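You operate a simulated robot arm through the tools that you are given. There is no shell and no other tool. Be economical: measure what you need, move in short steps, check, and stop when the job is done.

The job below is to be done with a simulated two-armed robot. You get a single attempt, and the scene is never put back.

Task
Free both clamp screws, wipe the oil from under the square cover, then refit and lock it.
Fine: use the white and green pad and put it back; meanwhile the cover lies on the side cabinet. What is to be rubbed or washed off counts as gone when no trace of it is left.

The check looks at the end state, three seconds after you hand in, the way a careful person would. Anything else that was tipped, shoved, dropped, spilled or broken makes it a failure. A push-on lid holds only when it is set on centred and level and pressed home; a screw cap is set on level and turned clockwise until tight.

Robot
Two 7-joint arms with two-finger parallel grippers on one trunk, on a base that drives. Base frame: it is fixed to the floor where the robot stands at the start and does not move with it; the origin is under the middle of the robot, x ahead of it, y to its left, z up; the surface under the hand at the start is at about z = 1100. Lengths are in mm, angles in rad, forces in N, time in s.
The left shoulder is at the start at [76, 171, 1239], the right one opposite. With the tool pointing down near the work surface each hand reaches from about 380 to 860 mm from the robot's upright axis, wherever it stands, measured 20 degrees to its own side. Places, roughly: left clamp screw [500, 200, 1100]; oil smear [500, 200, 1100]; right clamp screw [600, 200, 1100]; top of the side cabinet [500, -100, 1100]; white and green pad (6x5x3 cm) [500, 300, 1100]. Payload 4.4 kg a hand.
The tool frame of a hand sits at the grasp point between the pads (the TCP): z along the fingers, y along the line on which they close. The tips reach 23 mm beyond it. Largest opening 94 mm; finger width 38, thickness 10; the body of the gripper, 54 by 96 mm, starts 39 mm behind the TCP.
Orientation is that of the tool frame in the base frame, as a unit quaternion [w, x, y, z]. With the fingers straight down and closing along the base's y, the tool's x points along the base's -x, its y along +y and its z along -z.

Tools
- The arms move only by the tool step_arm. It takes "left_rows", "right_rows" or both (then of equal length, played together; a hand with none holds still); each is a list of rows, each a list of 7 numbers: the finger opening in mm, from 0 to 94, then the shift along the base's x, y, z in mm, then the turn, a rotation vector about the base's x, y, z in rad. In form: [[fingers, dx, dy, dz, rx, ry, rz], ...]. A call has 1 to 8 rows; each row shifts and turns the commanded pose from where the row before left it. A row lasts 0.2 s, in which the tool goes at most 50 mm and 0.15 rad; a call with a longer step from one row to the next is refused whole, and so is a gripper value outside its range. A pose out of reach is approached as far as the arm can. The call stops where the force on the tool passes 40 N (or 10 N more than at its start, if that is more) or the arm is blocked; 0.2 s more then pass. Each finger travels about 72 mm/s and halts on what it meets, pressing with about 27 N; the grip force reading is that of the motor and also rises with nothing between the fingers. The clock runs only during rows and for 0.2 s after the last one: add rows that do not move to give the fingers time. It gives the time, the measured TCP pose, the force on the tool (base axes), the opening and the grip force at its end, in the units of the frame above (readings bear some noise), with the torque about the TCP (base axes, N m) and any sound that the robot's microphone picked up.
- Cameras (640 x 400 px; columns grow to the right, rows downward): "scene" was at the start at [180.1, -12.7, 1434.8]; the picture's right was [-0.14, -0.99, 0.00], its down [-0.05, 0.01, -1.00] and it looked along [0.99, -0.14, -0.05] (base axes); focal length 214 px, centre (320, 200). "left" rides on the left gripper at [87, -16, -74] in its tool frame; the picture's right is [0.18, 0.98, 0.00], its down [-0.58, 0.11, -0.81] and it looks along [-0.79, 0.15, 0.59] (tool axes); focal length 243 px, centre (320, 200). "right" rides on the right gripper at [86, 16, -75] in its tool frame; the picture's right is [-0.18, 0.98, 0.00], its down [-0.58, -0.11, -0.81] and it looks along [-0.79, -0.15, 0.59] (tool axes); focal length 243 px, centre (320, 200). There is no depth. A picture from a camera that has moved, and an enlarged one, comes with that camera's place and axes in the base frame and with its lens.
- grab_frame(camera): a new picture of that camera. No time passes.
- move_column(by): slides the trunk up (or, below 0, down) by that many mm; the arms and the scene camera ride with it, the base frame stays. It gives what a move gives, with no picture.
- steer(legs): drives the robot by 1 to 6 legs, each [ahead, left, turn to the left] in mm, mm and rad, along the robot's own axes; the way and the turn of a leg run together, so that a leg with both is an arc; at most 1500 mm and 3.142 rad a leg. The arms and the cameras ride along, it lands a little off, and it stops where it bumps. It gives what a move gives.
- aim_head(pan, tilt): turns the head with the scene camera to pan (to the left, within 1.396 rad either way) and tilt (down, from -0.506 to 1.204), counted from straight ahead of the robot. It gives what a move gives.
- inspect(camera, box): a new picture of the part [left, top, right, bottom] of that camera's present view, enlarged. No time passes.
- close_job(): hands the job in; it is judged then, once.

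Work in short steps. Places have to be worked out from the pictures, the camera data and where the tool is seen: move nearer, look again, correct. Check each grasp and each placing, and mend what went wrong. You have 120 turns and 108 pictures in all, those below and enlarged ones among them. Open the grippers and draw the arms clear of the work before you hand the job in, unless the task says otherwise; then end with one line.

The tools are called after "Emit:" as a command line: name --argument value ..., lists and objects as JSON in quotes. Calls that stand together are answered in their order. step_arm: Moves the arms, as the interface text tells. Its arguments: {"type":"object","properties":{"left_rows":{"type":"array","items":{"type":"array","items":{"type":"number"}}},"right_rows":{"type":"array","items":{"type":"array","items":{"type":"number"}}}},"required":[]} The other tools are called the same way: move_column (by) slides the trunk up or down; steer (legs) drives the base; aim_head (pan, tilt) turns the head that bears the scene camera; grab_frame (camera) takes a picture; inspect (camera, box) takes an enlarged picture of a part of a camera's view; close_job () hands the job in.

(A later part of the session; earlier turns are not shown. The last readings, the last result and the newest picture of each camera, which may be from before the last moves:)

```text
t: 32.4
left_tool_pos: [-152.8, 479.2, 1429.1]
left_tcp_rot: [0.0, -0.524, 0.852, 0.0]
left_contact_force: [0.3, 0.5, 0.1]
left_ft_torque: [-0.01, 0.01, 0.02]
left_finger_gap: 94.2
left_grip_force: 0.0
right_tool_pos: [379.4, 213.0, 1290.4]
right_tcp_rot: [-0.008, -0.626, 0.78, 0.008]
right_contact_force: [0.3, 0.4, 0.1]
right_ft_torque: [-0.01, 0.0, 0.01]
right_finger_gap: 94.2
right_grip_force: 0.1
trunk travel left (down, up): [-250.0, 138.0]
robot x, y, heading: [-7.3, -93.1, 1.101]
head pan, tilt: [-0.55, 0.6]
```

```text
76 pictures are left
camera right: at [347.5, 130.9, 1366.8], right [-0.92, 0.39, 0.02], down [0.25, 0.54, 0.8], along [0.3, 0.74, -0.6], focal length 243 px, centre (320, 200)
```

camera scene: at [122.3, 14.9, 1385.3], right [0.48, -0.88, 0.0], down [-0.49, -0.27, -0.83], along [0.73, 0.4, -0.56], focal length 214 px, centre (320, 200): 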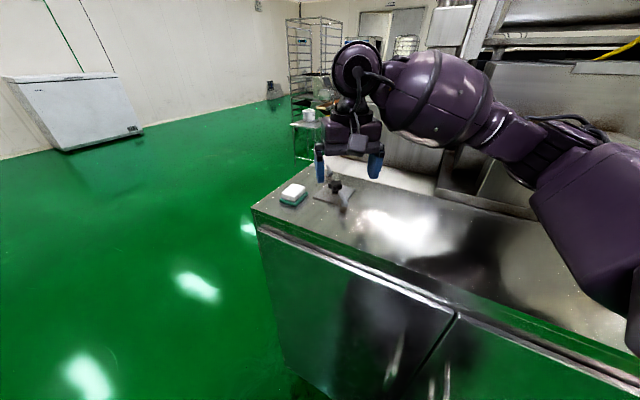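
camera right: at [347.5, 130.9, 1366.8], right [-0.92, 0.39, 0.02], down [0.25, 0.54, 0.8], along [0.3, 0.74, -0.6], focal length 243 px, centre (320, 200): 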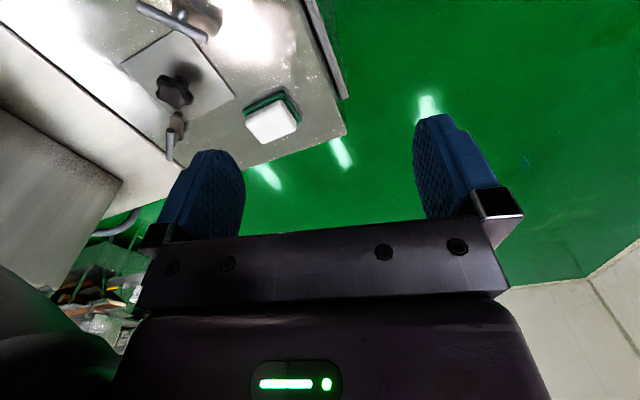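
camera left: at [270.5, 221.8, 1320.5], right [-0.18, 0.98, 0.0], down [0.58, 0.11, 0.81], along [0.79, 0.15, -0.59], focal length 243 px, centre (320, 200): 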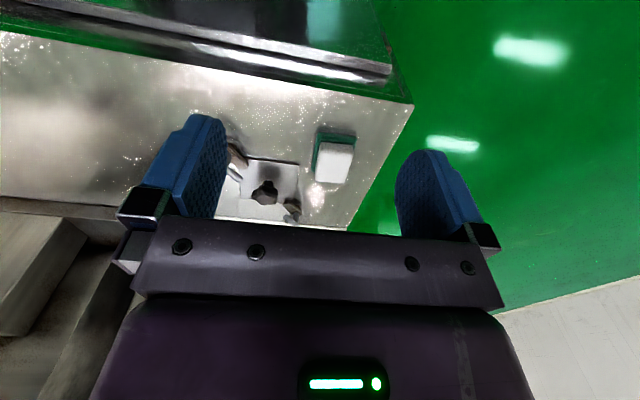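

I move the right hand to hover over the far clamp near (588,244), with yaw lined up to the bar at ~0.68.

Emit:
step_arm --right_rows '[[94, 35, 5, -10, 0, 0, -0.112], [94, 35, 5, -14, 0, 0, -0.112], [94, 35, 5, -15, 0, 0, -0.112], [94, 35, 5, -15, 0, 0, -0.112], [94, 35, 5, -15, 0, 0, -0.112], [94, 34, 6, -16, 0, 0, -0.112], [94, 0, 0, 0, 0, 0, 0]]'

Emit:
inspect --camera "right" --box '[200, 40, 440, 240]'

```text
t: 34.2
left_tool_pos: [-184.4, 485.3, 1422.9]
left_tcp_rot: [0.007, -0.53, 0.848, -0.007]
left_contact_force: [0.2, -0.1, 1.0]
left_ft_torque: [0.06, -0.03, -0.01]
left_finger_gap: 93.8
left_grip_force: 0.0
right_tool_pos: [560.0, 261.2, 1216.2]
right_tcp_rot: [0.001, -0.347, 0.938, 0.007]
right_contact_force: [0.0, -0.5, 0.1]
right_ft_torque: [0.02, -0.01, -0.02]
right_finger_gap: 94.4
right_grip_force: 0.0
trunk travel left (down, up): [-250.0, 138.0]
robot x, y, heading: [-19.1, -90.7, 1.12]
head pan, tilt: [-0.55, 0.6]
stopped in row 7 (right hand): the arm was blocked; the commanded pose is now the measured one
```

```text
2.00 times, centred on (320, 140) of right
camera zoom: at [483.4, 216.0, 1290.8], right [-0.5, 0.87, 0.01], down [0.52, 0.28, 0.81], along [0.7, 0.41, -0.59], focal length 485 px, centre (320, 320)
```

zoom: 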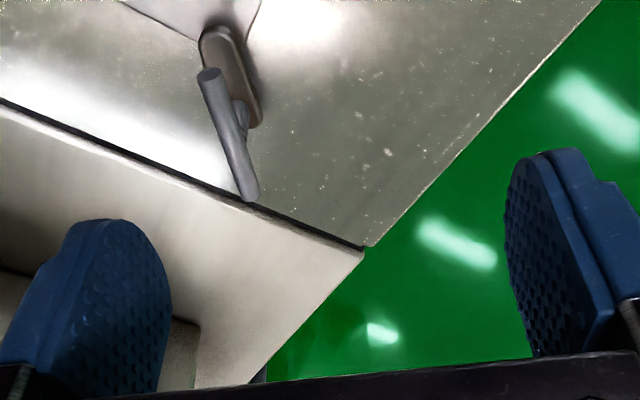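

The arm reports being blocked short of the target. I look at the scene view to see against what.

Emit:
grab_frame --camera "scene"

```text
74 pictures are left
camera scene: at [76.0, 47.2, 1386.3], right [0.54, -0.84, 0.01], down [-0.46, -0.31, -0.83], along [0.71, 0.44, -0.56], focal length 214 px, centre (320, 200)
```

scene: 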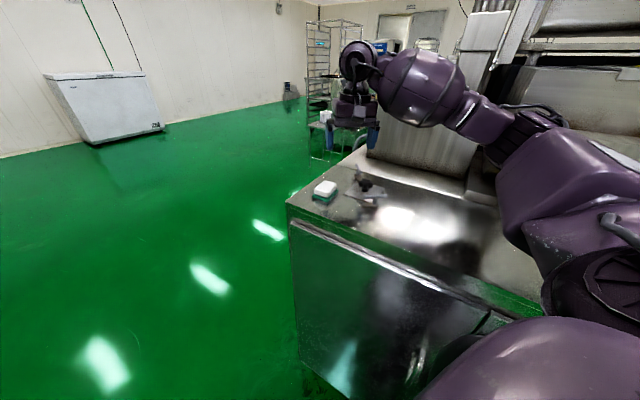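

The right upper arm seems crowded against the machine on the right. I retract the hand, then move the base about 140 mm left in the world at heading 0.75, to keep the elbow clear.

Emit:
step_arm --right_rows '[[94, -20, -10, 25, 0, 0, 0], [94, -35, -10, 25, 0, 0, 0.1], [94, -35, -10, 25, 0, 0, 0.1], [94, -35, -10, 15, 0, 0, 0.1], [94, 0, 0, 0, 0, 0, 0]]'

Emit:
steer --legs '[[0, 0, -0.36], [95, 102, 0]]'

Emit:
aim_head --pan -0.4 --tilt 0.6

Emit:
grab_frame --camera "scene"

```text
t: 35.4
left_tool_pos: [-158.4, 479.4, 1428.6]
left_tcp_rot: [0.001, -0.527, 0.85, -0.001]
left_contact_force: [1.1, -0.3, 0.5]
left_ft_torque: [-0.02, -0.01, 0.03]
left_finger_gap: 93.7
left_grip_force: 0.2
right_tool_pos: [456.7, 206.0, 1295.2]
right_tcp_rot: [-0.006, -0.477, 0.879, 0.009]
right_contact_force: [0.2, -0.7, -2.0]
right_ft_torque: [0.05, 0.0, -0.03]
right_finger_gap: 94.0
right_grip_force: 0.1
trunk travel left (down, up): [-250.0, 138.0]
robot x, y, heading: [-14.6, -91.6, 1.108]
head pan, tilt: [-0.55, 0.6]
```

```text
t: 36.1
left_tool_pos: [-157.0, 480.1, 1428.6]
left_tcp_rot: [0.0, -0.526, 0.85, -0.002]
left_contact_force: [0.3, -0.5, -1.0]
left_ft_torque: [-0.03, 0.02, 0.03]
left_finger_gap: 94.1
left_grip_force: 0.1
right_tool_pos: [454.1, 206.5, 1295.3]
right_tcp_rot: [-0.007, -0.476, 0.88, 0.009]
right_contact_force: [-0.2, -1.1, 0.6]
right_ft_torque: [-0.02, 0.04, -0.01]
right_finger_gap: 93.9
right_grip_force: 0.0
trunk travel left (down, up): [-250.0, 138.0]
robot x, y, heading: [-14.3, -91.5, 1.105]
head pan, tilt: [-0.55, 0.6]
stopped in leg 1: the robot was blocked; the commanded pose is now the measured one
```

```text
t: 36.9
left_tool_pos: [-157.2, 480.6, 1428.2]
left_tcp_rot: [0.001, -0.524, 0.851, -0.001]
left_contact_force: [-0.3, -0.7, -0.1]
left_ft_torque: [0.02, 0.02, -0.01]
left_finger_gap: 94.1
left_grip_force: 0.1
right_tool_pos: [456.5, 207.4, 1295.8]
right_tcp_rot: [-0.007, -0.476, 0.879, 0.009]
right_contact_force: [-0.3, -0.9, -0.4]
right_ft_torque: [0.01, 0.02, -0.03]
right_finger_gap: 93.9
right_grip_force: 0.0
trunk travel left (down, up): [-250.0, 138.0]
robot x, y, heading: [-14.4, -90.1, 1.103]
head pan, tilt: [-0.4, 0.6]
```

```text
73 pictures are left
camera scene: at [90.4, 48.9, 1384.7], right [0.65, -0.76, 0.0], down [-0.43, -0.37, -0.83], along [0.63, 0.53, -0.56], focal length 214 px, centre (320, 200)
```

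scene: 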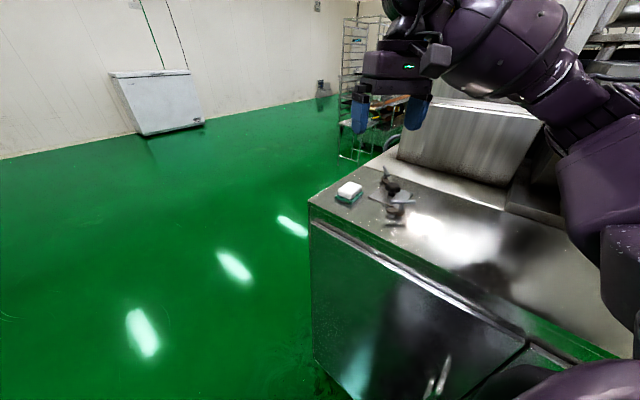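

Turning right is blocked too, so the elbow is probably against the machine. I slide the base left, away from the cabinet, first, and then turn back.

Emit:
steer --legs '[[0, 150, 0], [0, 0, -0.36]]'

```text
t: 39.9
left_tool_pos: [-66.9, 557.5, 1429.2]
left_tcp_rot: [0.0, -0.357, 0.934, 0.0]
left_contact_force: [0.2, -1.2, -0.1]
left_ft_torque: [0.02, 0.02, 0.03]
left_finger_gap: 94.2
left_grip_force: 0.1
right_tool_pos: [404.1, 79.0, 1294.4]
right_tcp_rot: [-0.007, -0.304, 0.953, 0.012]
right_contact_force: [0.3, 0.5, 0.7]
right_ft_torque: [0.0, 0.02, 0.01]
right_finger_gap: 93.9
right_grip_force: 0.1
trunk travel left (down, up): [-250.0, 138.0]
robot x, y, heading: [-144.2, -22.5, 0.728]
head pan, tilt: [-0.4, 0.6]
```

The base is free at (-144,-22, 0.73). From here the far clamp is 780 mm away at 20° right, so I go to hover over it.

Emit:
step_arm --right_rows '[[94, 28, 26, -15, 0, 0, 0.01], [94, 28, 26, -15, 0, 0, 0.01], [94, 28, 26, -15, 0, 0, 0.01], [94, 28, 26, -15, 0, 0, 0.01], [94, 28, 26, -15, 0, 0, 0.01], [94, 28, 26, -15, 0, 0, 0.01], [94, 0, 0, 0, 0, 0, 0]]'

Emit:
inspect --camera "right" --box '[200, 40, 440, 240]'

```text
t: 41.5
left_tool_pos: [-67.3, 556.4, 1430.2]
left_tcp_rot: [0.0, -0.358, 0.934, 0.0]
left_contact_force: [-0.4, 0.6, -0.7]
left_ft_torque: [-0.02, -0.01, 0.01]
left_finger_gap: 93.9
left_grip_force: 0.0
right_tool_pos: [569.6, 234.8, 1205.9]
right_tcp_rot: [-0.006, -0.333, 0.943, 0.012]
right_contact_force: [-0.3, 0.1, 0.5]
right_ft_torque: [0.0, 0.0, 0.04]
right_finger_gap: 93.9
right_grip_force: 0.0
trunk travel left (down, up): [-250.0, 138.0]
robot x, y, heading: [-142.9, -25.1, 0.731]
head pan, tilt: [-0.4, 0.6]
```

```text
2.00 times, centred on (320, 140) of right
camera zoom: at [492.7, 190.7, 1282.2], right [-0.47, 0.88, 0.02], down [0.54, 0.27, 0.8], along [0.7, 0.39, -0.6], focal length 485 px, centre (320, 320)
```

zoom: 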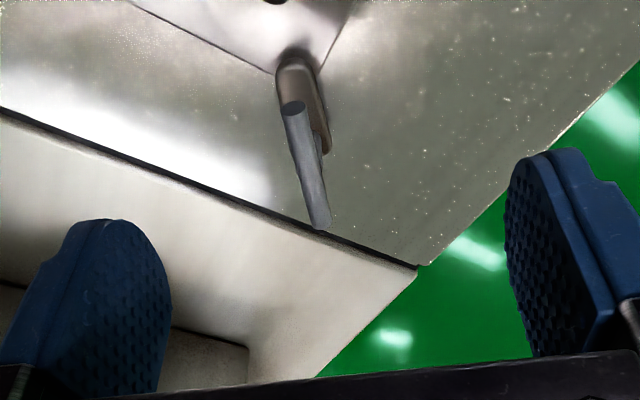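

The far bar runs from (572,227) to (613,259), centred at about (592.5,243). I descend over it with tips half open, correct the small tilt and check.

Emit:
step_arm --right_rows '[[70, 8, 3, -18, -0.009, -0.01, 0], [50, 8, 3, -18, -0.009, -0.009, 0], [40, 7, 2, -17, 0, 0, -0.01], [40, 0, 0, -16, 0, 0, 0], [40, 0, 0, 0, 0, 0, 0]]'

Emit:
inspect --camera "right" --box '[200, 60, 440, 240]'

```text
t: 42.7
left_tool_pos: [-67.8, 556.3, 1429.4]
left_tcp_rot: [0.001, -0.357, 0.934, -0.001]
left_contact_force: [-0.5, 0.4, 0.7]
left_ft_torque: [0.01, -0.05, 0.01]
left_finger_gap: 94.2
left_grip_force: 0.0
right_tool_pos: [593.5, 244.4, 1136.7]
right_tcp_rot: [-0.001, -0.328, 0.945, 0.0]
right_contact_force: [-0.9, -0.7, 0.5]
right_ft_torque: [0.0, 0.01, -0.02]
right_finger_gap: 40.1
right_grip_force: 0.1
trunk travel left (down, up): [-250.0, 138.0]
robot x, y, heading: [-148.5, -24.3, 0.729]
head pan, tilt: [-0.4, 0.6]
```

```text
2.22 times, centred on (320, 150) of right
camera zoom: at [515.2, 201.7, 1212.6], right [-0.47, 0.89, 0.0], down [0.52, 0.28, 0.81], along [0.71, 0.38, -0.59], focal length 539 px, centre (320, 311)
```

zoom: 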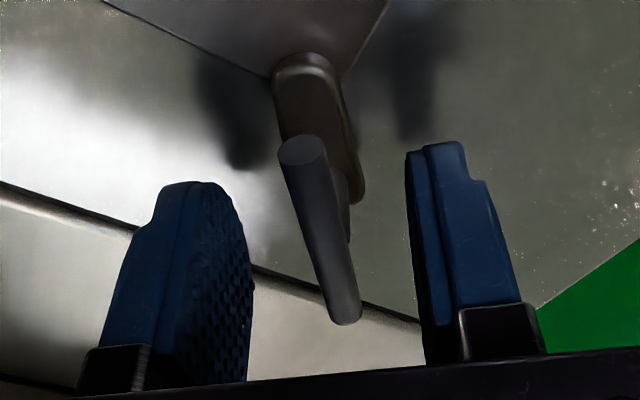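

The bar is well centred. I close and begin turning counterclockwise about the TCP.

Emit:
step_arm --right_rows '[[15, 0, 0, 0, 0, 0, 0], [0, 0, 0, 0, 0, 0, 0], [0, 0, 0, 0, 0, 0, 0], [0, 0, 0, 0, 0, 0, 0.12], [0, 0, 0, 0, 0, 0, 0.12], [0, 0, 0, 0, 0, 0, 0.12], [0, 0, 0, 0, 0, 0, 0]]'

```text
t: 44.3
left_tool_pos: [-69.2, 559.7, 1427.8]
left_tcp_rot: [0.001, -0.358, 0.934, -0.002]
left_contact_force: [-0.3, -0.5, -0.4]
left_ft_torque: [-0.02, 0.01, 0.0]
left_finger_gap: 94.0
left_grip_force: 0.3
right_tool_pos: [591.3, 244.7, 1138.2]
right_tcp_rot: [0.001, -0.493, 0.87, -0.001]
right_contact_force: [-7.8, 18.6, 8.7]
right_ft_torque: [-0.41, 0.99, -0.05]
right_finger_gap: 9.7
right_grip_force: 44.6
trunk travel left (down, up): [-250.0, 138.0]
robot x, y, heading: [-145.7, -23.4, 0.732]
head pan, tilt: [-0.4, 0.6]
```

The yaw is now 1.03 at modest force. I relax the grip, regrip and continue.

Emit:
step_arm --right_rows '[[22, -0.5, 0.5, -1, 0, 0, 0], [0, 0, 0, 0, 0, 0, 0], [0, 0, 0, 0, 0, 0, 0], [0, 0, 0, 0, 0, 0, 0.13], [0, 0, 0, 0, 0, 0, 0.13], [0, 0, 0, 0, 0, 0, 0.13], [0, 0, 0, 0, 0, 0, 0]]'

Emit:
step_arm --right_rows '[[22, 0, 0, 0, 0, 0, 0], [0, 0, 0, 0, 0, 0, 0], [0, 0, 0, 0, 0, 0, 0], [0, 0, 0, 0, 0, 0, 0.13], [0, 0, 0, 0, 0, 0, 0.13], [0, 0, 0, 0, 0, 0, 0.13], [0, 0, 0, 0, 0, 0, 0]]'

```text
t: 45.9
left_tool_pos: [-70.6, 556.9, 1428.3]
left_tcp_rot: [0.001, -0.357, 0.934, -0.001]
left_contact_force: [0.3, 0.5, -0.5]
left_ft_torque: [-0.01, -0.03, -0.01]
left_finger_gap: 93.9
left_grip_force: 0.1
right_tool_pos: [590.3, 242.9, 1134.4]
right_tcp_rot: [-0.001, -0.521, 0.853, -0.001]
right_contact_force: [-33.0, -4.5, -20.3]
right_ft_torque: [-0.6, 0.99, -0.01]
right_finger_gap: 9.8
right_grip_force: 45.0
right hand out of reach, approached as far as the arm can: row 4, 5, 6
trunk travel left (down, up): [-250.0, 138.0]
robot x, y, heading: [-148.1, -23.1, 0.731]
head pan, tilt: [-0.4, 0.6]
```

```text
t: 47.5
left_tool_pos: [-70.9, 558.6, 1429.1]
left_tcp_rot: [0.002, -0.357, 0.934, -0.001]
left_contact_force: [-0.6, -0.2, -0.1]
left_ft_torque: [-0.01, -0.03, -0.01]
left_finger_gap: 93.8
left_grip_force: 0.1
right_tool_pos: [591.5, 245.7, 1138.5]
right_tcp_rot: [0.003, -0.521, 0.854, 0.0]
right_contact_force: [-1.5, 16.4, 28.8]
right_ft_torque: [0.8, 0.29, -0.03]
right_finger_gap: 9.4
right_grip_force: 45.5
right hand out of reach, approached as far as the arm can: row 4, 5, 6
trunk travel left (down, up): [-250.0, 138.0]
robot x, y, heading: [-146.1, -23.9, 0.733]
head pan, tilt: [-0.4, 0.6]
```

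The wrist limit stops this turn at yaw ~1.1 at this distance. I release, lift, move the base about 80 mm nearer, and look before continuing.

Emit:
step_arm --right_rows '[[25, 0, 0, -1, 0, 0, 0], [45, 0, 0, 5, 0, 0, 0], [60, 0, 0, 30, 0, 0, 0], [60, -15, 0, 40, 0, 0, 0], [60, -35, 0, 20, 0, 0, 0], [60, -40, 0, 0, 0, 0, 0]]'

Emit:
steer --legs '[[60, -53, 0]]'

Emit:
inspect --camera "scene" --box '[240, 110, 400, 210]'

```text
t: 48.9
left_tool_pos: [-68.5, 557.0, 1429.2]
left_tcp_rot: [0.0, -0.358, 0.934, -0.001]
left_contact_force: [-0.3, 0.7, 0.6]
left_ft_torque: [0.02, -0.02, 0.0]
left_finger_gap: 94.1
left_grip_force: 0.1
right_tool_pos: [501.3, 244.1, 1230.0]
right_tcp_rot: [0.0, -0.52, 0.854, -0.001]
right_contact_force: [0.0, -0.6, 1.2]
right_ft_torque: [0.01, -0.01, -0.03]
right_finger_gap: 60.1
right_grip_force: 0.0
trunk travel left (down, up): [-250.0, 138.0]
robot x, y, heading: [-144.9, -25.8, 0.732]
head pan, tilt: [-0.4, 0.6]
```

```text
t: 50.1
left_tool_pos: [14.7, 558.3, 1429.0]
left_tcp_rot: [0.0, -0.357, 0.934, 0.0]
left_contact_force: [-1.1, 1.4, 0.2]
left_ft_torque: [0.0, 0.0, -0.04]
left_finger_gap: 94.2
left_grip_force: 0.1
right_tool_pos: [584.2, 243.5, 1229.1]
right_tcp_rot: [0.001, -0.52, 0.854, 0.0]
right_contact_force: [0.1, 0.5, 0.2]
right_ft_torque: [-0.02, 0.02, 0.02]
right_finger_gap: 59.7
right_grip_force: 0.0
trunk travel left (down, up): [-250.0, 138.0]
robot x, y, heading: [-67.4, -24.6, 0.728]
head pan, tilt: [-0.4, 0.6]
```

```text
4.00 times, centred on (320, 160) of scene
camera zoom: at [85.9, 64.9, 1384.6], right [0.32, -0.95, 0.0], down [-0.53, -0.18, -0.82], along [0.78, 0.27, -0.57], focal length 858 px, centre (320, 360)
```

zoom: 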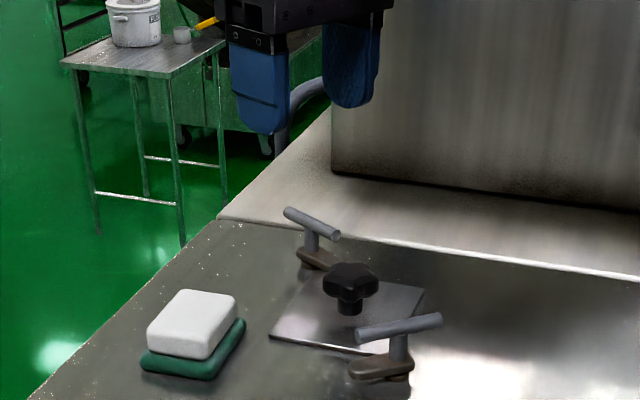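

The far bar is part-turned and the hand is right above it. I descend, regrip at yaw ~1.1 and keep turning.

Emit:
step_arm --right_rows '[[50, 4, 0, -30, 0, 0, 0], [40, 3, 0, -30, 0, 0, 0], [40, 1, 0, -32, 0, 0, 0], [20, 0, 0, 0, 0, 0, 0], [0, 0, 0, 0, 0, 0, 0], [0, 0, 0, 0, 0, 0, 0]]'

Emit:
step_arm --right_rows '[[0, 0, 0, 0, 0, 0, 0.12], [0, 0, 0, 0, 0, 0, 0.12], [0, 0, 0, 0, 0, 0, 0.12], [0, 0, 0, 0, 0, 0, 0]]'

```text
t: 51.5
left_tool_pos: [12.1, 557.3, 1428.0]
left_tcp_rot: [0.0, -0.358, 0.934, -0.001]
left_contact_force: [0.4, -1.1, -1.3]
left_ft_torque: [0.0, 0.03, 0.02]
left_finger_gap: 93.7
left_grip_force: 0.1
right_tool_pos: [589.4, 243.6, 1136.5]
right_tcp_rot: [0.0, -0.521, 0.854, 0.0]
right_contact_force: [-3.0, 0.8, -2.6]
right_ft_torque: [0.77, 0.1, -0.03]
right_finger_gap: 9.8
right_grip_force: 45.2
trunk travel left (down, up): [-250.0, 138.0]
robot x, y, heading: [-65.4, -22.8, 0.731]
head pan, tilt: [-0.4, 0.6]
```

```text
t: 52.5
left_tool_pos: [12.4, 558.0, 1428.7]
left_tcp_rot: [0.0, -0.357, 0.934, -0.001]
left_contact_force: [-1.1, 0.5, 0.1]
left_ft_torque: [-0.03, 0.01, 0.0]
left_finger_gap: 94.0
left_grip_force: 0.1
right_tool_pos: [588.4, 242.1, 1136.1]
right_tcp_rot: [-0.001, -0.62, 0.785, 0.0]
right_contact_force: [-15.1, -3.6, -14.8]
right_ft_torque: [0.91, -0.55, 0.03]
right_finger_gap: 9.7
right_grip_force: 45.1
right hand out of reach, approached as far as the arm can: row 3
trunk travel left (down, up): [-250.0, 138.0]
robot x, y, heading: [-64.1, -23.3, 0.723]
head pan, tilt: [-0.4, 0.6]
```

The yaw limit is reached at 1.34. I release, lift over and go to the +x side of the bar's +y end, to push it in -x with closed fingers.

Emit:
step_arm --right_rows '[[30, 0, 0, 0, 0, 0, 0], [45, 0, 0, 6, 0, 0, 0], [45, 0, 0, 35, 0, 0, 0], [20, 18, 12, 0, 0, 0, 0], [0, 19, 12, 0, 0, 0, 0], [0, 0, 0, -18, 0, 0, 0], [0, 0, 0, -20, 0, 0, 0], [0, 0, 0, 0, 0, 0, 0]]'

Emit:
inspect --camera "scene" --box '[280, 130, 376, 190]'

```text
t: 54.3
left_tool_pos: [12.9, 556.6, 1430.3]
left_tcp_rot: [0.0, -0.358, 0.934, 0.0]
left_contact_force: [-0.4, 0.9, -0.2]
left_ft_torque: [-0.01, -0.02, -0.01]
left_finger_gap: 94.0
left_grip_force: 0.2
right_tool_pos: [608.4, 256.6, 1141.7]
right_tcp_rot: [0.0, -0.619, 0.786, 0.0]
right_contact_force: [0.7, -0.6, -0.4]
right_ft_torque: [0.0, -0.01, 0.02]
right_finger_gap: 0.0
right_grip_force: 27.0
right hand out of reach, approached as far as the arm can: row 5
trunk travel left (down, up): [-250.0, 138.0]
robot x, y, heading: [-67.7, -24.1, 0.732]
head pan, tilt: [-0.4, 0.6]
```

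```text
6.67 times, centred on (328, 160) of scene
camera zoom: at [85.6, 65.1, 1384.6], right [0.32, -0.95, 0.0], down [-0.53, -0.18, -0.82], along [0.78, 0.27, -0.57], focal length 1430 px, centre (267, 467)
```

zoom: 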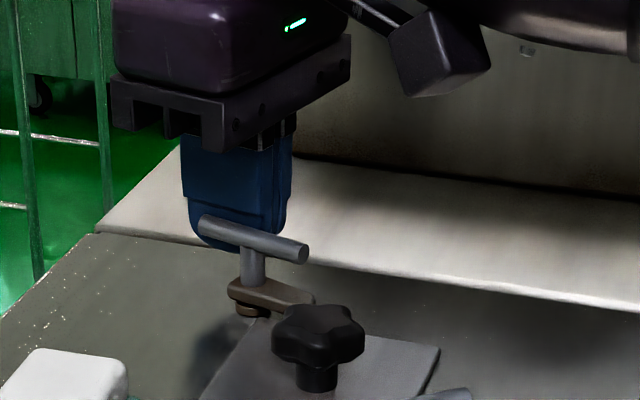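

The closed fingers are behind the bar's +y half. I push in -x.

Emit:
step_arm --right_rows '[[0, -4, 2, 0, 0, 0, 0], [0, -5, 2, 0, 0, 0, 0], [0, -5, 2, 0, 0, 0, 0], [0, -5, 1, 0, 0, 0, 0], [0, -5, 0, 0, 0, 0, 0], [0, -4, 0, 0, 0, 0, 0], [0, 0, 0, 0, 0, 0, 0]]'

Emit:
inspect --camera "scene" --box '[280, 130, 376, 190]'

```text
t: 55.0
left_tool_pos: [16.8, 558.8, 1428.1]
left_tcp_rot: [0.0, -0.356, 0.934, -0.002]
left_contact_force: [-0.7, 1.1, -0.1]
left_ft_torque: [-0.03, -0.05, 0.02]
left_finger_gap: 93.9
left_grip_force: 0.1
right_tool_pos: [607.5, 256.2, 1142.9]
right_tcp_rot: [0.002, -0.611, 0.791, -0.005]
right_contact_force: [17.4, -3.5, -3.7]
right_ft_torque: [0.0, -0.3, 0.27]
right_finger_gap: 0.2
right_grip_force: 27.5
trunk travel left (down, up): [-250.0, 138.0]
robot x, y, heading: [-62.6, -22.3, 0.728]
head pan, tilt: [-0.4, 0.6]
stopped in row 3 (right hand): the force on the tool passed its limit at 45 N (the readings are from after the stop); the commanded pose is now the measured one
```

```text
6.67 times, centred on (328, 160) of scene
camera zoom: at [87.9, 65.9, 1384.0], right [0.32, -0.95, 0.0], down [-0.54, -0.18, -0.82], along [0.78, 0.27, -0.57], focal length 1430 px, centre (267, 467)
```

zoom: 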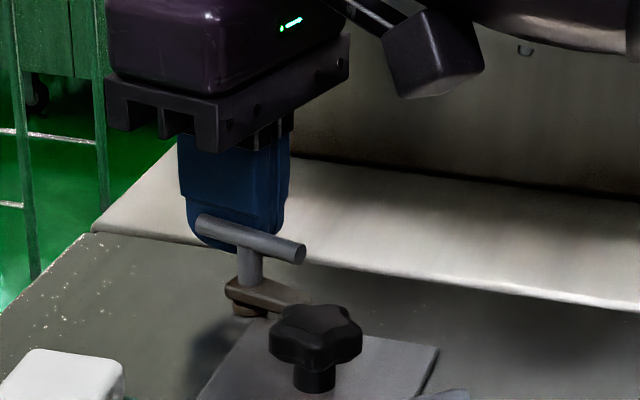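

The finger face is parallel to the bar and spans its pivot, so it applies no torque. I back off, reduce the yaw so a corner leads, and shift to the bar's end.

Emit:
step_arm --right_rows '[[0, 8, 2, 0, 0, 0, -0.1], [0, 6, 6, 0, 0, 0, -0.13], [0, 5, 6, 0, 0, 0, -0.13], [0, 2, 5, 0, 0, 0, 0], [0, 0, 0, 0, 0, 0, 0]]'

Emit:
step_arm --right_rows '[[0, -5, 0, 0, 0, 0, 0], [0, -6, 0, 0, 0, 0, 0], [0, -6, 0, 0, 0, 0, 0], [0, -6, 0, 0, 0, 0, 0], [0, -6, 0, 0, 0, 0, 0], [0, -5, 0, 0, 0, 0, 0], [0, 0, 0, 0, 0, 0, 0]]'

Emit:
inspect --camera "scene" --box '[280, 130, 376, 190]'

```text
t: 56.2
left_tool_pos: [15.3, 557.7, 1428.7]
left_tcp_rot: [0.0, -0.357, 0.934, -0.001]
left_contact_force: [0.4, 0.4, -0.4]
left_ft_torque: [0.0, 0.0, -0.03]
left_finger_gap: 93.9
left_grip_force: 0.1
right_tool_pos: [625.7, 277.1, 1145.4]
right_tcp_rot: [0.003, -0.462, 0.887, -0.003]
right_contact_force: [0.1, -0.4, -0.5]
right_ft_torque: [0.03, -0.01, -0.01]
right_finger_gap: 0.2
right_grip_force: 27.1
trunk travel left (down, up): [-250.0, 138.0]
robot x, y, heading: [-61.4, -27.1, 0.725]
head pan, tilt: [-0.4, 0.6]
```

```text
t: 57.8
left_tool_pos: [15.4, 558.6, 1428.7]
left_tcp_rot: [0.0, -0.356, 0.935, -0.002]
left_contact_force: [0.0, -0.5, 0.2]
left_ft_torque: [0.02, -0.02, -0.01]
left_finger_gap: 94.0
left_grip_force: 0.1
right_tool_pos: [591.1, 276.1, 1143.8]
right_tcp_rot: [0.002, -0.463, 0.887, -0.004]
right_contact_force: [7.4, 5.4, 0.5]
right_ft_torque: [0.05, -0.15, 0.01]
right_finger_gap: 0.0
right_grip_force: 27.1
trunk travel left (down, up): [-250.0, 138.0]
robot x, y, heading: [-65.6, -23.9, 0.725]
head pan, tilt: [-0.4, 0.6]
```

```text
6.67 times, centred on (328, 160) of scene
camera zoom: at [87.2, 65.6, 1384.4], right [0.32, -0.95, 0.0], down [-0.54, -0.18, -0.82], along [0.78, 0.27, -0.57], focal length 1430 px, centre (267, 467)
```

zoom: 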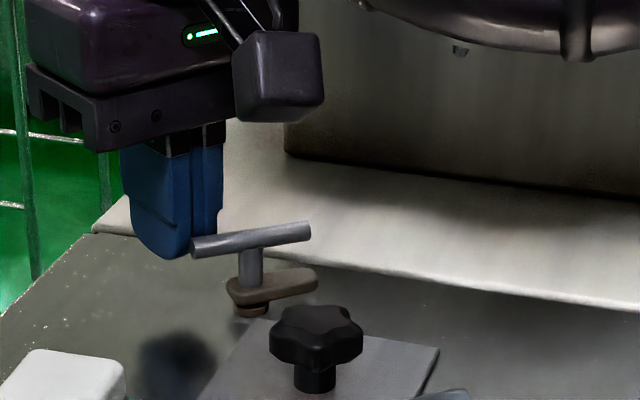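

The bar swings well and the dog is coming round. I push a little further to the stop.

Emit:
step_arm --right_rows '[[0, -5, -1, -1, 0, 0, 0], [0, -5, -2, -1, 0, 0, 0], [0, -5, -3, 0, 0, 0, 0], [0, -4, -3, 0, 0, 0, 0], [0, 0, 0, 0, 0, 0, 0]]'

Emit:
step_arm --right_rows '[[0, 5, 5, 2, 0, 0, 0], [0, 0, 10, 25, 0, 0, 0], [30, 0, 0, 40, 0, 0, 0], [60, 0, 0, 40, 0, 0, 0], [94, -20, -5, 0, 0, 0, 0]]'

Emit:
inspect --camera "scene" --box '[280, 130, 392, 200]'

```text
t: 58.3
left_tool_pos: [17.7, 559.8, 1426.6]
left_tcp_rot: [0.0, -0.357, 0.934, -0.002]
left_contact_force: [-0.2, 0.1, 0.1]
left_ft_torque: [0.02, -0.03, -0.04]
left_finger_gap: 94.0
left_grip_force: 0.2
right_tool_pos: [589.3, 278.3, 1143.5]
right_tcp_rot: [0.008, -0.459, 0.889, -0.002]
right_contact_force: [15.7, 12.5, -3.9]
right_ft_torque: [0.14, -0.33, 0.11]
right_finger_gap: 0.0
right_grip_force: 26.5
trunk travel left (down, up): [-250.0, 138.0]
robot x, y, heading: [-67.5, -25.4, 0.728]
head pan, tilt: [-0.4, 0.6]
stopped in row 2 (right hand): the force on the tool passed its limit at 46 N (the readings are from after the stop); the commanded pose is now the measured one
```

```text
t: 59.5
left_tool_pos: [15.5, 557.7, 1429.4]
left_tcp_rot: [0.001, -0.357, 0.934, -0.001]
left_contact_force: [0.0, -1.1, 0.0]
left_ft_torque: [-0.01, 0.01, 0.01]
left_finger_gap: 94.0
left_grip_force: 0.2
right_tool_pos: [569.6, 288.3, 1255.5]
right_tcp_rot: [0.008, -0.461, 0.887, -0.001]
right_contact_force: [0.5, 1.4, -0.1]
right_ft_torque: [-0.03, 0.01, 0.01]
right_finger_gap: 94.2
right_grip_force: 0.1
trunk travel left (down, up): [-250.0, 138.0]
robot x, y, heading: [-65.4, -22.8, 0.724]
head pan, tilt: [-0.4, 0.6]
```

```text
5.71 times, centred on (336, 165) of scene
camera zoom: at [86.6, 64.7, 1384.6], right [0.32, -0.95, 0.0], down [-0.53, -0.18, -0.83], along [0.78, 0.27, -0.56], focal length 1226 px, centre (229, 400)
```

zoom: 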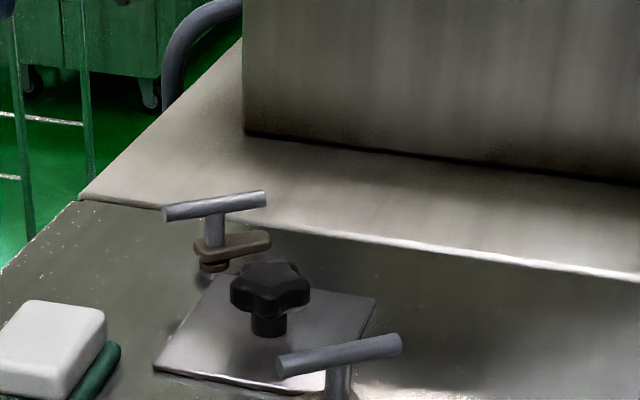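

Both bars are at the 90° stop with their dogs off the cover. Now the knob: I hover the right hand over (536,198) and check its position.

Emit:
step_arm --right_rows '[[94, -8, -25, 0, 0, 0, 0], [94, -8, -25, -10, 0, 0, 0], [94, -8, -25, -10, 0, 0, 0], [94, -10, -15, -20, 0, 0, 0], [94, 0, 0, 0, 0, 0, 0]]'

Emit:
inspect --camera "right" --box '[200, 40, 440, 240]'

```text
t: 60.7
left_tool_pos: [14.8, 557.4, 1429.0]
left_tcp_rot: [0.0, -0.356, 0.934, -0.001]
left_contact_force: [-0.9, -0.1, 0.1]
left_ft_torque: [0.01, 0.02, 0.04]
left_finger_gap: 94.1
left_grip_force: 0.1
right_tool_pos: [538.7, 196.6, 1213.9]
right_tcp_rot: [0.008, -0.459, 0.888, -0.002]
right_contact_force: [-1.0, 0.2, 0.2]
right_ft_torque: [0.01, 0.01, -0.01]
right_finger_gap: 93.9
right_grip_force: 0.2
trunk travel left (down, up): [-250.0, 138.0]
robot x, y, heading: [-65.6, -19.7, 0.732]
head pan, tilt: [-0.4, 0.6]
```

```text
2.00 times, centred on (320, 140) of right
camera zoom: at [474.2, 134.6, 1288.2], right [-0.7, 0.72, -0.01], down [0.41, 0.41, 0.81], along [0.59, 0.56, -0.58], focal length 485 px, centre (320, 320)
```

zoom: 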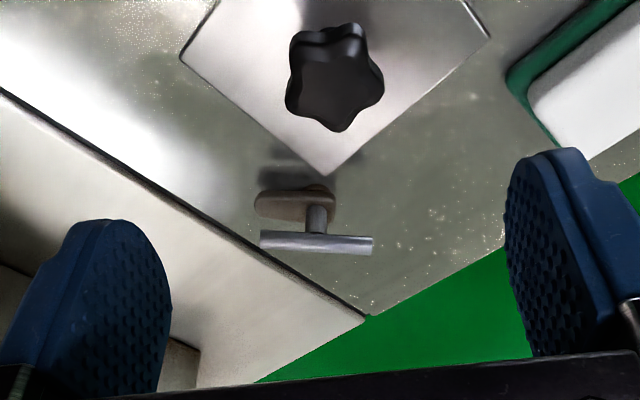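

The knob centre is at about (535,198), with its top at z ~1130. I descend with the fingers around it and close, keeping the tips just above the plate.

Emit:
step_arm --right_rows '[[94, -2, 1, -25, -0.004, 0.016, 0], [94, -2, 1, -25, 0, 0, 0], [94, 0, 0, -20, 0, 0, 0], [80, 0, 0, -10, 0, 0, 0], [60, 0, 0, 0, 0, 0, 0], [50, 0, 0, 0, 0, 0, 0], [50, 0, 0, 0, 0, 0, 0]]'

Emit:
inspect --camera "right" --box '[200, 60, 440, 240]'

```text
t: 62.3
left_tool_pos: [14.2, 557.1, 1428.4]
left_tcp_rot: [0.001, -0.357, 0.934, -0.001]
left_contact_force: [-0.7, 0.9, 0.0]
left_ft_torque: [0.02, 0.03, 0.0]
left_finger_gap: 93.9
left_grip_force: 0.0
right_tool_pos: [532.8, 199.1, 1134.7]
right_tcp_rot: [0.0, -0.461, 0.887, 0.001]
right_contact_force: [0.0, -0.6, 0.1]
right_ft_torque: [-0.01, -0.02, 0.02]
right_finger_gap: 49.9
right_grip_force: 0.1
trunk travel left (down, up): [-250.0, 138.0]
robot x, y, heading: [-65.3, -24.1, 0.727]
head pan, tilt: [-0.4, 0.6]
```

```text
2.22 times, centred on (320, 150) of right
camera zoom: at [469.8, 135.8, 1210.7], right [-0.7, 0.72, 0.0], down [0.43, 0.41, 0.81], along [0.58, 0.56, -0.59], focal length 539 px, centre (320, 311)
```

zoom: 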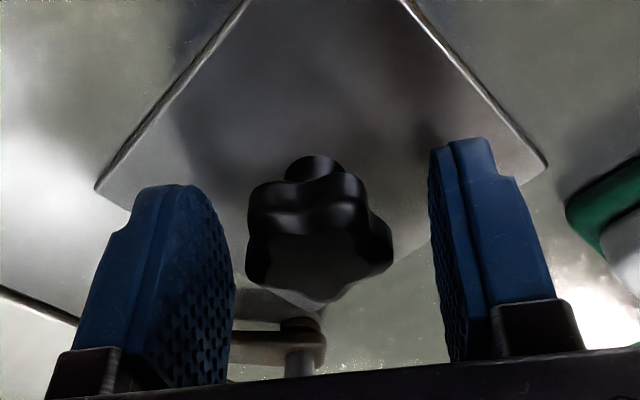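

The knob is within a few millimetres of centre. I shift slightly and close.

Emit:
step_arm --right_rows '[[45, 2, -2, -2, 0, 0, 0], [30, 0, 0, 0, 0, 0, 0], [0, 0, 0, 0, 0, 0, 0], [0, 0, 0, 0, 0, 0, 0]]'

Emit:
inspect --camera "right" --box '[200, 60, 440, 240]'

```text
t: 63.3
left_tool_pos: [14.9, 555.8, 1428.8]
left_tcp_rot: [0.0, -0.356, 0.934, -0.001]
left_contact_force: [0.1, 0.3, -0.2]
left_ft_torque: [-0.02, 0.01, 0.01]
left_finger_gap: 93.8
left_grip_force: 0.0
right_tool_pos: [534.8, 194.5, 1133.0]
right_tcp_rot: [0.0, -0.46, 0.888, 0.002]
right_contact_force: [0.0, -0.4, 1.0]
right_ft_torque: [0.02, -0.14, -0.02]
right_finger_gap: 33.5
right_grip_force: 26.8
trunk travel left (down, up): [-250.0, 138.0]
robot x, y, heading: [-62.8, -24.4, 0.729]
head pan, tilt: [-0.4, 0.6]
```

```text
2.22 times, centred on (320, 150) of right
camera zoom: at [472.3, 133.0, 1207.7], right [-0.7, 0.72, 0.0], down [0.43, 0.41, 0.81], along [0.58, 0.56, -0.59], focal length 539 px, centre (320, 311)
```

zoom: 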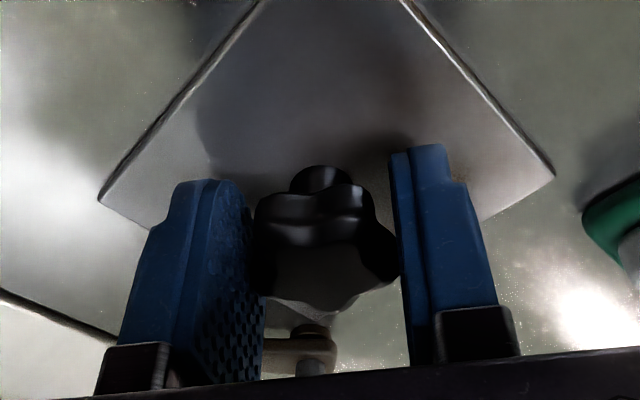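

The knob is gripped with a 33.5 mm gap. I lift gently.

Emit:
step_arm --right_rows '[[0, 0, 0, 5, 0, 0, 0], [0, 0, 0, 15, 0, 0, 0], [0, 0, 0, 30, 0, 0, 0], [0, 0, 0, 40, 0, 0, 0], [0, 0, 0, 0, 0, 0, 0]]'

Emit:
inspect --camera "scene" --box '[260, 90, 420, 190]'

```text
t: 64.5
left_tool_pos: [16.7, 558.0, 1428.7]
left_tcp_rot: [0.0, -0.356, 0.934, 0.0]
left_contact_force: [0.9, 0.3, -0.3]
left_ft_torque: [0.03, 0.01, 0.02]
left_finger_gap: 93.7
left_grip_force: 0.1
right_tool_pos: [536.8, 195.7, 1221.0]
right_tcp_rot: [-0.002, -0.46, 0.888, 0.001]
right_contact_force: [0.0, -0.1, -3.0]
right_ft_torque: [-0.02, -0.01, -0.02]
right_finger_gap: 33.4
right_grip_force: 27.0
trunk travel left (down, up): [-250.0, 138.0]
robot x, y, heading: [-64.9, -28.6, 0.73]
head pan, tilt: [-0.4, 0.6]
```

```text
4.00 times, centred on (340, 140) of scene
camera zoom: at [87.4, 65.2, 1384.3], right [0.32, -0.95, 0.0], down [-0.54, -0.18, -0.82], along [0.78, 0.27, -0.57], focal length 858 px, centre (240, 440)
```

zoom: 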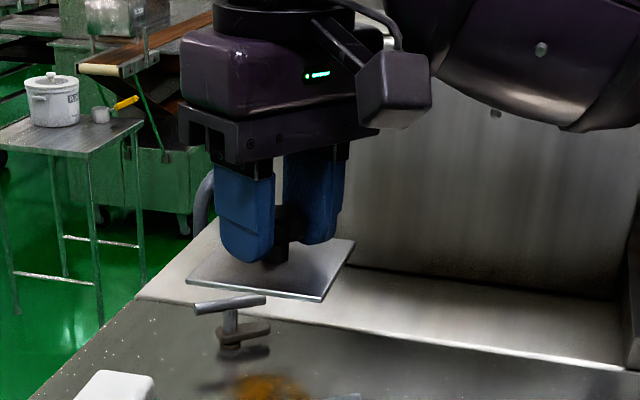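

The cover is off and level, and the oil shows below. I turn the base right by 0.53 rad to carry it over the clear part of the cabinet.

Emit:
steer --legs '[[0, 0, -0.53]]'

Emit:
grab_frame --camera "scene"

```text
t: 66.4
left_tool_pos: [300.9, 435.3, 1429.8]
left_tcp_rot: [0.0, -0.096, 0.995, 0.0]
left_contact_force: [-0.8, 0.1, -0.2]
left_ft_torque: [0.01, 0.01, 0.0]
left_finger_gap: 93.8
left_grip_force: 0.0
right_tool_pos: [562.8, -142.1, 1222.0]
right_tcp_rot: [-0.001, -0.209, 0.978, 0.0]
right_contact_force: [-0.5, -0.3, -2.1]
right_ft_torque: [-0.01, -0.01, -0.01]
right_finger_gap: 33.5
right_grip_force: 26.6
trunk travel left (down, up): [-250.0, 138.0]
robot x, y, heading: [-65.3, -21.9, 0.19]
head pan, tilt: [-0.4, 0.6]
```

```text
61 pictures are left
camera scene: at [110.9, -24.8, 1384.5], right [-0.21, -0.98, 0.0], down [-0.55, 0.12, -0.82], along [0.81, -0.17, -0.57], focal length 214 px, centre (320, 200)
```

scene: 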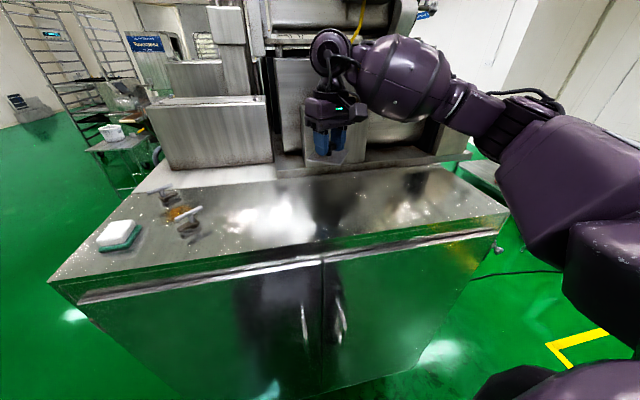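

The cover hangs over clear cabinet top. I shift it to about (512,-112) and lower it to just above the surface.

Emit:
step_arm --right_rows '[[0, -25, 15, 0, 0, 0, 0], [0, -25, 15, 0, 0, 0, 0], [0, 0, 0, -30, 0, 0, 0], [0, 0, 0, -30, 0, 0, 0], [0, 0, 0, -15, 0, 0, 0], [0, 0, 0, 0, 0, 0, 0]]'

Emit:
step_arm --right_rows '[[0, 0, 0, -4, 0, 0, 0], [0, 0, 0, -3, 0, 0, 0], [0, 0, 0, -3, 0, 0, 0], [0, 0, 0, -2, 0, 0, 0], [0, 0, 0, -1, 0, 0, 0]]'

Emit:
inspect --camera "scene" --box '[260, 90, 420, 190]'

```text
t: 67.8
left_tool_pos: [300.9, 436.6, 1430.3]
left_tcp_rot: [0.0, -0.097, 0.995, -0.001]
left_contact_force: [0.4, 0.1, 0.4]
left_ft_torque: [-0.01, -0.06, 0.0]
left_finger_gap: 93.7
left_grip_force: 0.1
right_tool_pos: [510.4, -113.5, 1145.5]
right_tcp_rot: [0.0, -0.208, 0.978, 0.001]
right_contact_force: [-0.8, 0.1, -2.4]
right_ft_torque: [0.04, -0.02, -0.03]
right_finger_gap: 33.5
right_grip_force: 27.1
trunk travel left (down, up): [-250.0, 138.0]
robot x, y, heading: [-64.9, -26.7, 0.189]
head pan, tilt: [-0.4, 0.6]
```

```text
t: 69.0
left_tool_pos: [300.5, 435.9, 1428.6]
left_tcp_rot: [0.0, -0.096, 0.995, 0.0]
left_contact_force: [0.4, 0.5, -0.1]
left_ft_torque: [0.0, 0.01, 0.01]
left_finger_gap: 94.4
left_grip_force: 0.0
right_tool_pos: [512.9, -112.5, 1132.8]
right_tcp_rot: [0.0, -0.209, 0.978, 0.001]
right_contact_force: [0.0, -1.2, 0.6]
right_ft_torque: [-0.18, -0.07, 0.02]
right_finger_gap: 33.7
right_grip_force: 26.7
trunk travel left (down, up): [-250.0, 138.0]
robot x, y, heading: [-66.8, -26.3, 0.192]
head pan, tilt: [-0.4, 0.6]
```

```text
4.00 times, centred on (340, 140) of scene
camera zoom: at [110.6, -24.5, 1384.6], right [-0.21, -0.98, 0.0], down [-0.55, 0.12, -0.83], along [0.81, -0.17, -0.56], focal length 858 px, centre (240, 440)
```

zoom: 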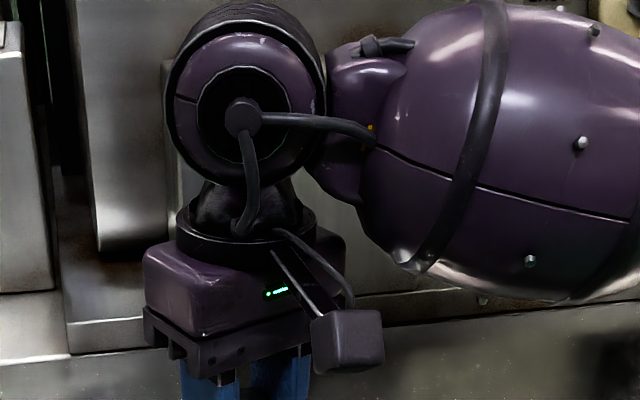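

The weight has gone off the hand at z 1133, so the cover is resting. I release and lift.

Emit:
step_arm --right_rows '[[45, 0, 0, 0, 0, 0, 0], [65, 0, 0, 0, 0, 0, 0], [75, 0, 0, 20, 0, 0, 0], [75, 0, 0, 40, 0, 0, 0], [75, 0, 0, 40, 0, 0, 0], [75, 0, 0, 0, 0, 0, 0]]'

Emit:
inspect --camera "right" --box '[160, 0, 480, 200]'

Emit:
inspect --camera "scene" --box '[80, 170, 240, 270]'

```text
t: 70.4
left_tool_pos: [301.7, 435.9, 1428.8]
left_tcp_rot: [0.0, -0.096, 0.995, -0.001]
left_contact_force: [0.0, 0.0, 0.0]
left_ft_torque: [-0.01, 0.03, -0.04]
left_finger_gap: 94.1
left_grip_force: 0.1
right_tool_pos: [513.4, -112.6, 1233.8]
right_tcp_rot: [-0.001, -0.208, 0.978, 0.001]
right_contact_force: [0.0, -0.2, 0.0]
right_ft_torque: [-0.02, 0.03, 0.02]
right_finger_gap: 74.7
right_grip_force: 0.1
trunk travel left (down, up): [-250.0, 138.0]
robot x, y, heading: [-65.9, -25.0, 0.191]
head pan, tilt: [-0.4, 0.6]
```

```text
2.00 times, centred on (320, 100) of right
camera zoom: at [427.2, -134.3, 1307.6], right [-0.23, 0.97, 0.0], down [0.58, 0.14, 0.81], along [0.78, 0.19, -0.59], focal length 485 px, centre (320, 400)
```

zoom: 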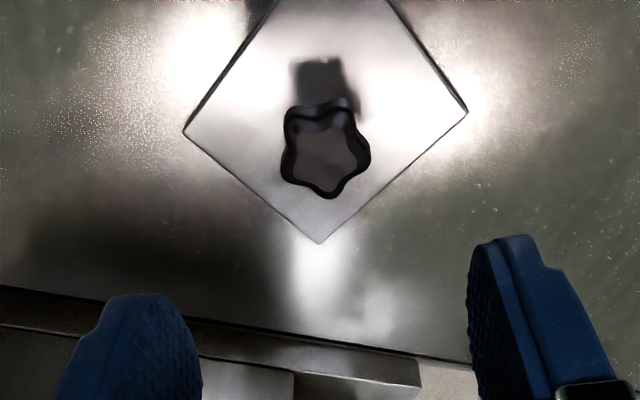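

```text
4.00 times, centred on (160, 220) of scene
camera zoom: at [111.1, -24.6, 1384.4], right [-0.21, -0.98, 0.0], down [-0.55, 0.12, -0.82], along [0.81, -0.17, -0.57], focal length 858 px, centre (960, 120)
```

zoom: 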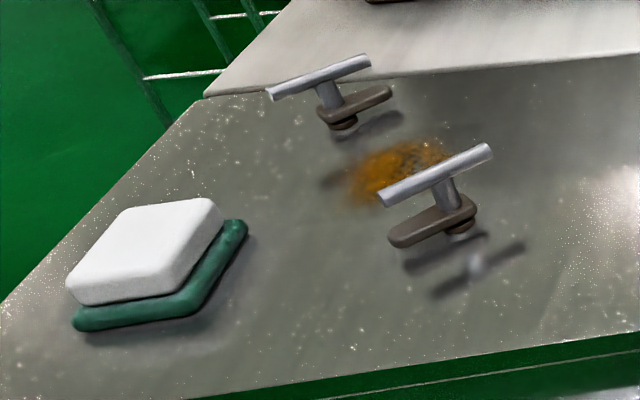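

The cover lies flat on the cabinet and the oil patch, about x 505–568 and y 170–222, is exposed. I turn the base back and get above the pad.

Emit:
steer --legs '[[0, 0, 0.54]]'

Emit:
grab_frame --camera "right"

```text
t: 72.3
left_tool_pos: [3.7, 558.3, 1429.3]
left_tcp_rot: [0.0, -0.366, 0.931, 0.0]
left_contact_force: [-0.4, 0.7, 0.5]
left_ft_torque: [-0.03, 0.01, 0.01]
left_finger_gap: 93.8
left_grip_force: 0.1
right_tool_pos: [471.8, 204.1, 1232.5]
right_tcp_rot: [0.0, -0.469, 0.883, 0.001]
right_contact_force: [-0.3, -1.2, -0.9]
right_ft_torque: [-0.02, 0.01, 0.02]
right_finger_gap: 74.8
right_grip_force: 0.1
trunk travel left (down, up): [-250.0, 138.0]
robot x, y, heading: [-63.6, -25.4, 0.751]
head pan, tilt: [-0.4, 0.6]
```

```text
57 pictures are left
camera right: at [410.5, 141.6, 1307.7], right [-0.71, 0.7, 0.0], down [0.42, 0.42, 0.81], along [0.57, 0.57, -0.59], focal length 243 px, centre (320, 200)
```

right: 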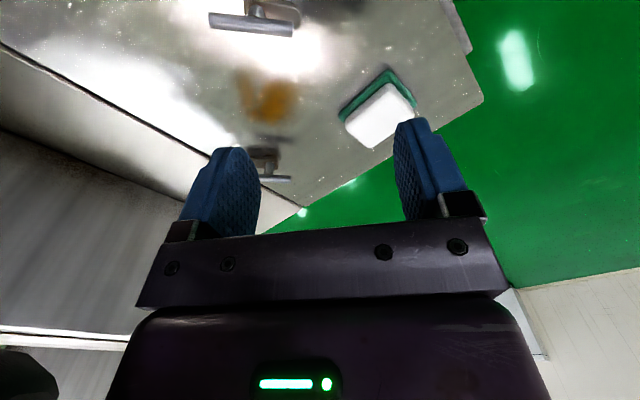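

The pad's white top spans about x 437–486 and y 246–285, aligned with the base axes. I hover over it with the fingers closing along x (yaw ~1.57) and check.

Emit:
step_arm --right_rows '[[94, -2, 15, 0, 0, 0, 0.12], [94, -2, 15, 0, 0, 0, 0.12], [94, -2, 15, -10, 0, 0, 0.12], [94, -2, 15, -10, 0, 0, 0.12], [94, -2, 1, -10, 0, 0, 0.11], [94, 0, 0, 0, 0, 0, 0]]'

Emit:
inspect --camera "right" --box '[200, 40, 440, 240]'

```text
t: 73.7
left_tool_pos: [2.8, 558.9, 1429.3]
left_tcp_rot: [0.0, -0.365, 0.931, -0.001]
left_contact_force: [0.0, -0.8, 0.1]
left_ft_torque: [0.02, 0.04, 0.0]
left_finger_gap: 93.9
left_grip_force: 0.0
right_tool_pos: [463.2, 263.5, 1201.6]
right_tcp_rot: [-0.001, -0.706, 0.708, 0.0]
right_contact_force: [1.0, -0.2, -0.2]
right_ft_torque: [-0.01, 0.0, 0.01]
right_finger_gap: 93.8
right_grip_force: 0.0
trunk travel left (down, up): [-250.0, 138.0]
robot x, y, heading: [-63.4, -24.8, 0.75]
head pan, tilt: [-0.4, 0.6]
```

```text
2.00 times, centred on (320, 140) of right
camera zoom: at [446.7, 177.0, 1277.6], right [-0.98, 0.19, 0.0], down [0.11, 0.58, 0.81], along [0.15, 0.79, -0.59], focal length 485 px, centre (320, 320)
```

zoom: 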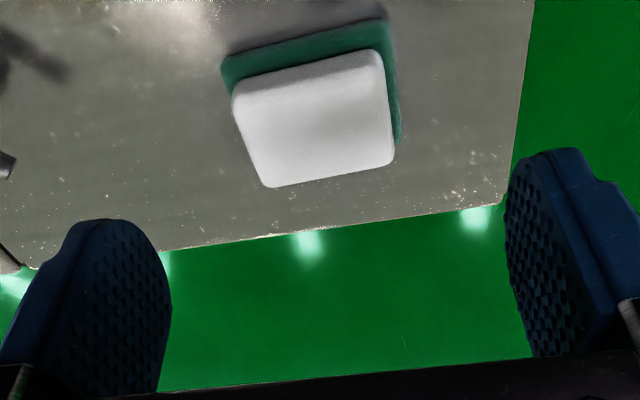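

The pad centre is at about (465,268). I descend, with tips just above the green layer, and close on the white part.

Emit:
step_arm --right_rows '[[94, 1, 3, -25, 0, 0, 0], [94, 1, 2, -25, 0, 0, 0], [94, 0, 0, -17, 0, 0, 0], [70, 0, 0, 0, 0, 0, 0], [40, 0, 0, 0, 0, 0, 0], [40, 0, 0, 0, 0, 0, 0]]'

Emit:
inspect --camera "right" --box '[200, 40, 440, 240]'

```text
t: 75.1
left_tool_pos: [2.9, 558.5, 1429.6]
left_tcp_rot: [0.0, -0.366, 0.931, -0.001]
left_contact_force: [-0.2, 0.6, -0.2]
left_ft_torque: [-0.02, -0.02, 0.02]
left_finger_gap: 93.9
left_grip_force: 0.1
right_tool_pos: [466.2, 269.0, 1134.0]
right_tcp_rot: [-0.001, -0.705, 0.709, 0.001]
right_contact_force: [0.4, 1.0, -0.4]
right_ft_torque: [0.01, -0.03, 0.0]
right_finger_gap: 51.8
right_grip_force: 27.0
trunk travel left (down, up): [-250.0, 138.0]
robot x, y, heading: [-63.0, -22.9, 0.749]
head pan, tilt: [-0.4, 0.6]
```

```text
2.00 times, centred on (320, 140) of right
camera zoom: at [449.1, 181.9, 1211.0], right [-0.98, 0.19, 0.0], down [0.11, 0.58, 0.81], along [0.15, 0.79, -0.59], focal length 485 px, centre (320, 320)
```

zoom: 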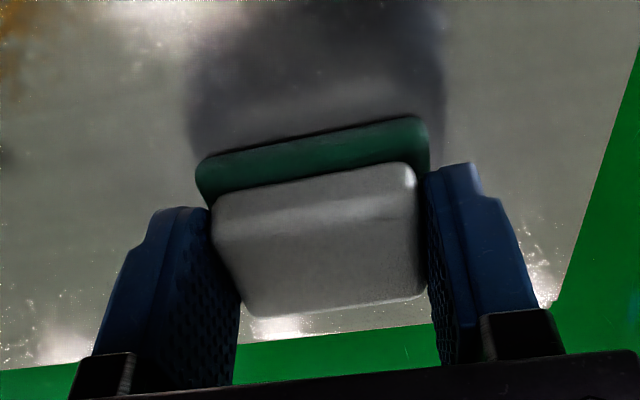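

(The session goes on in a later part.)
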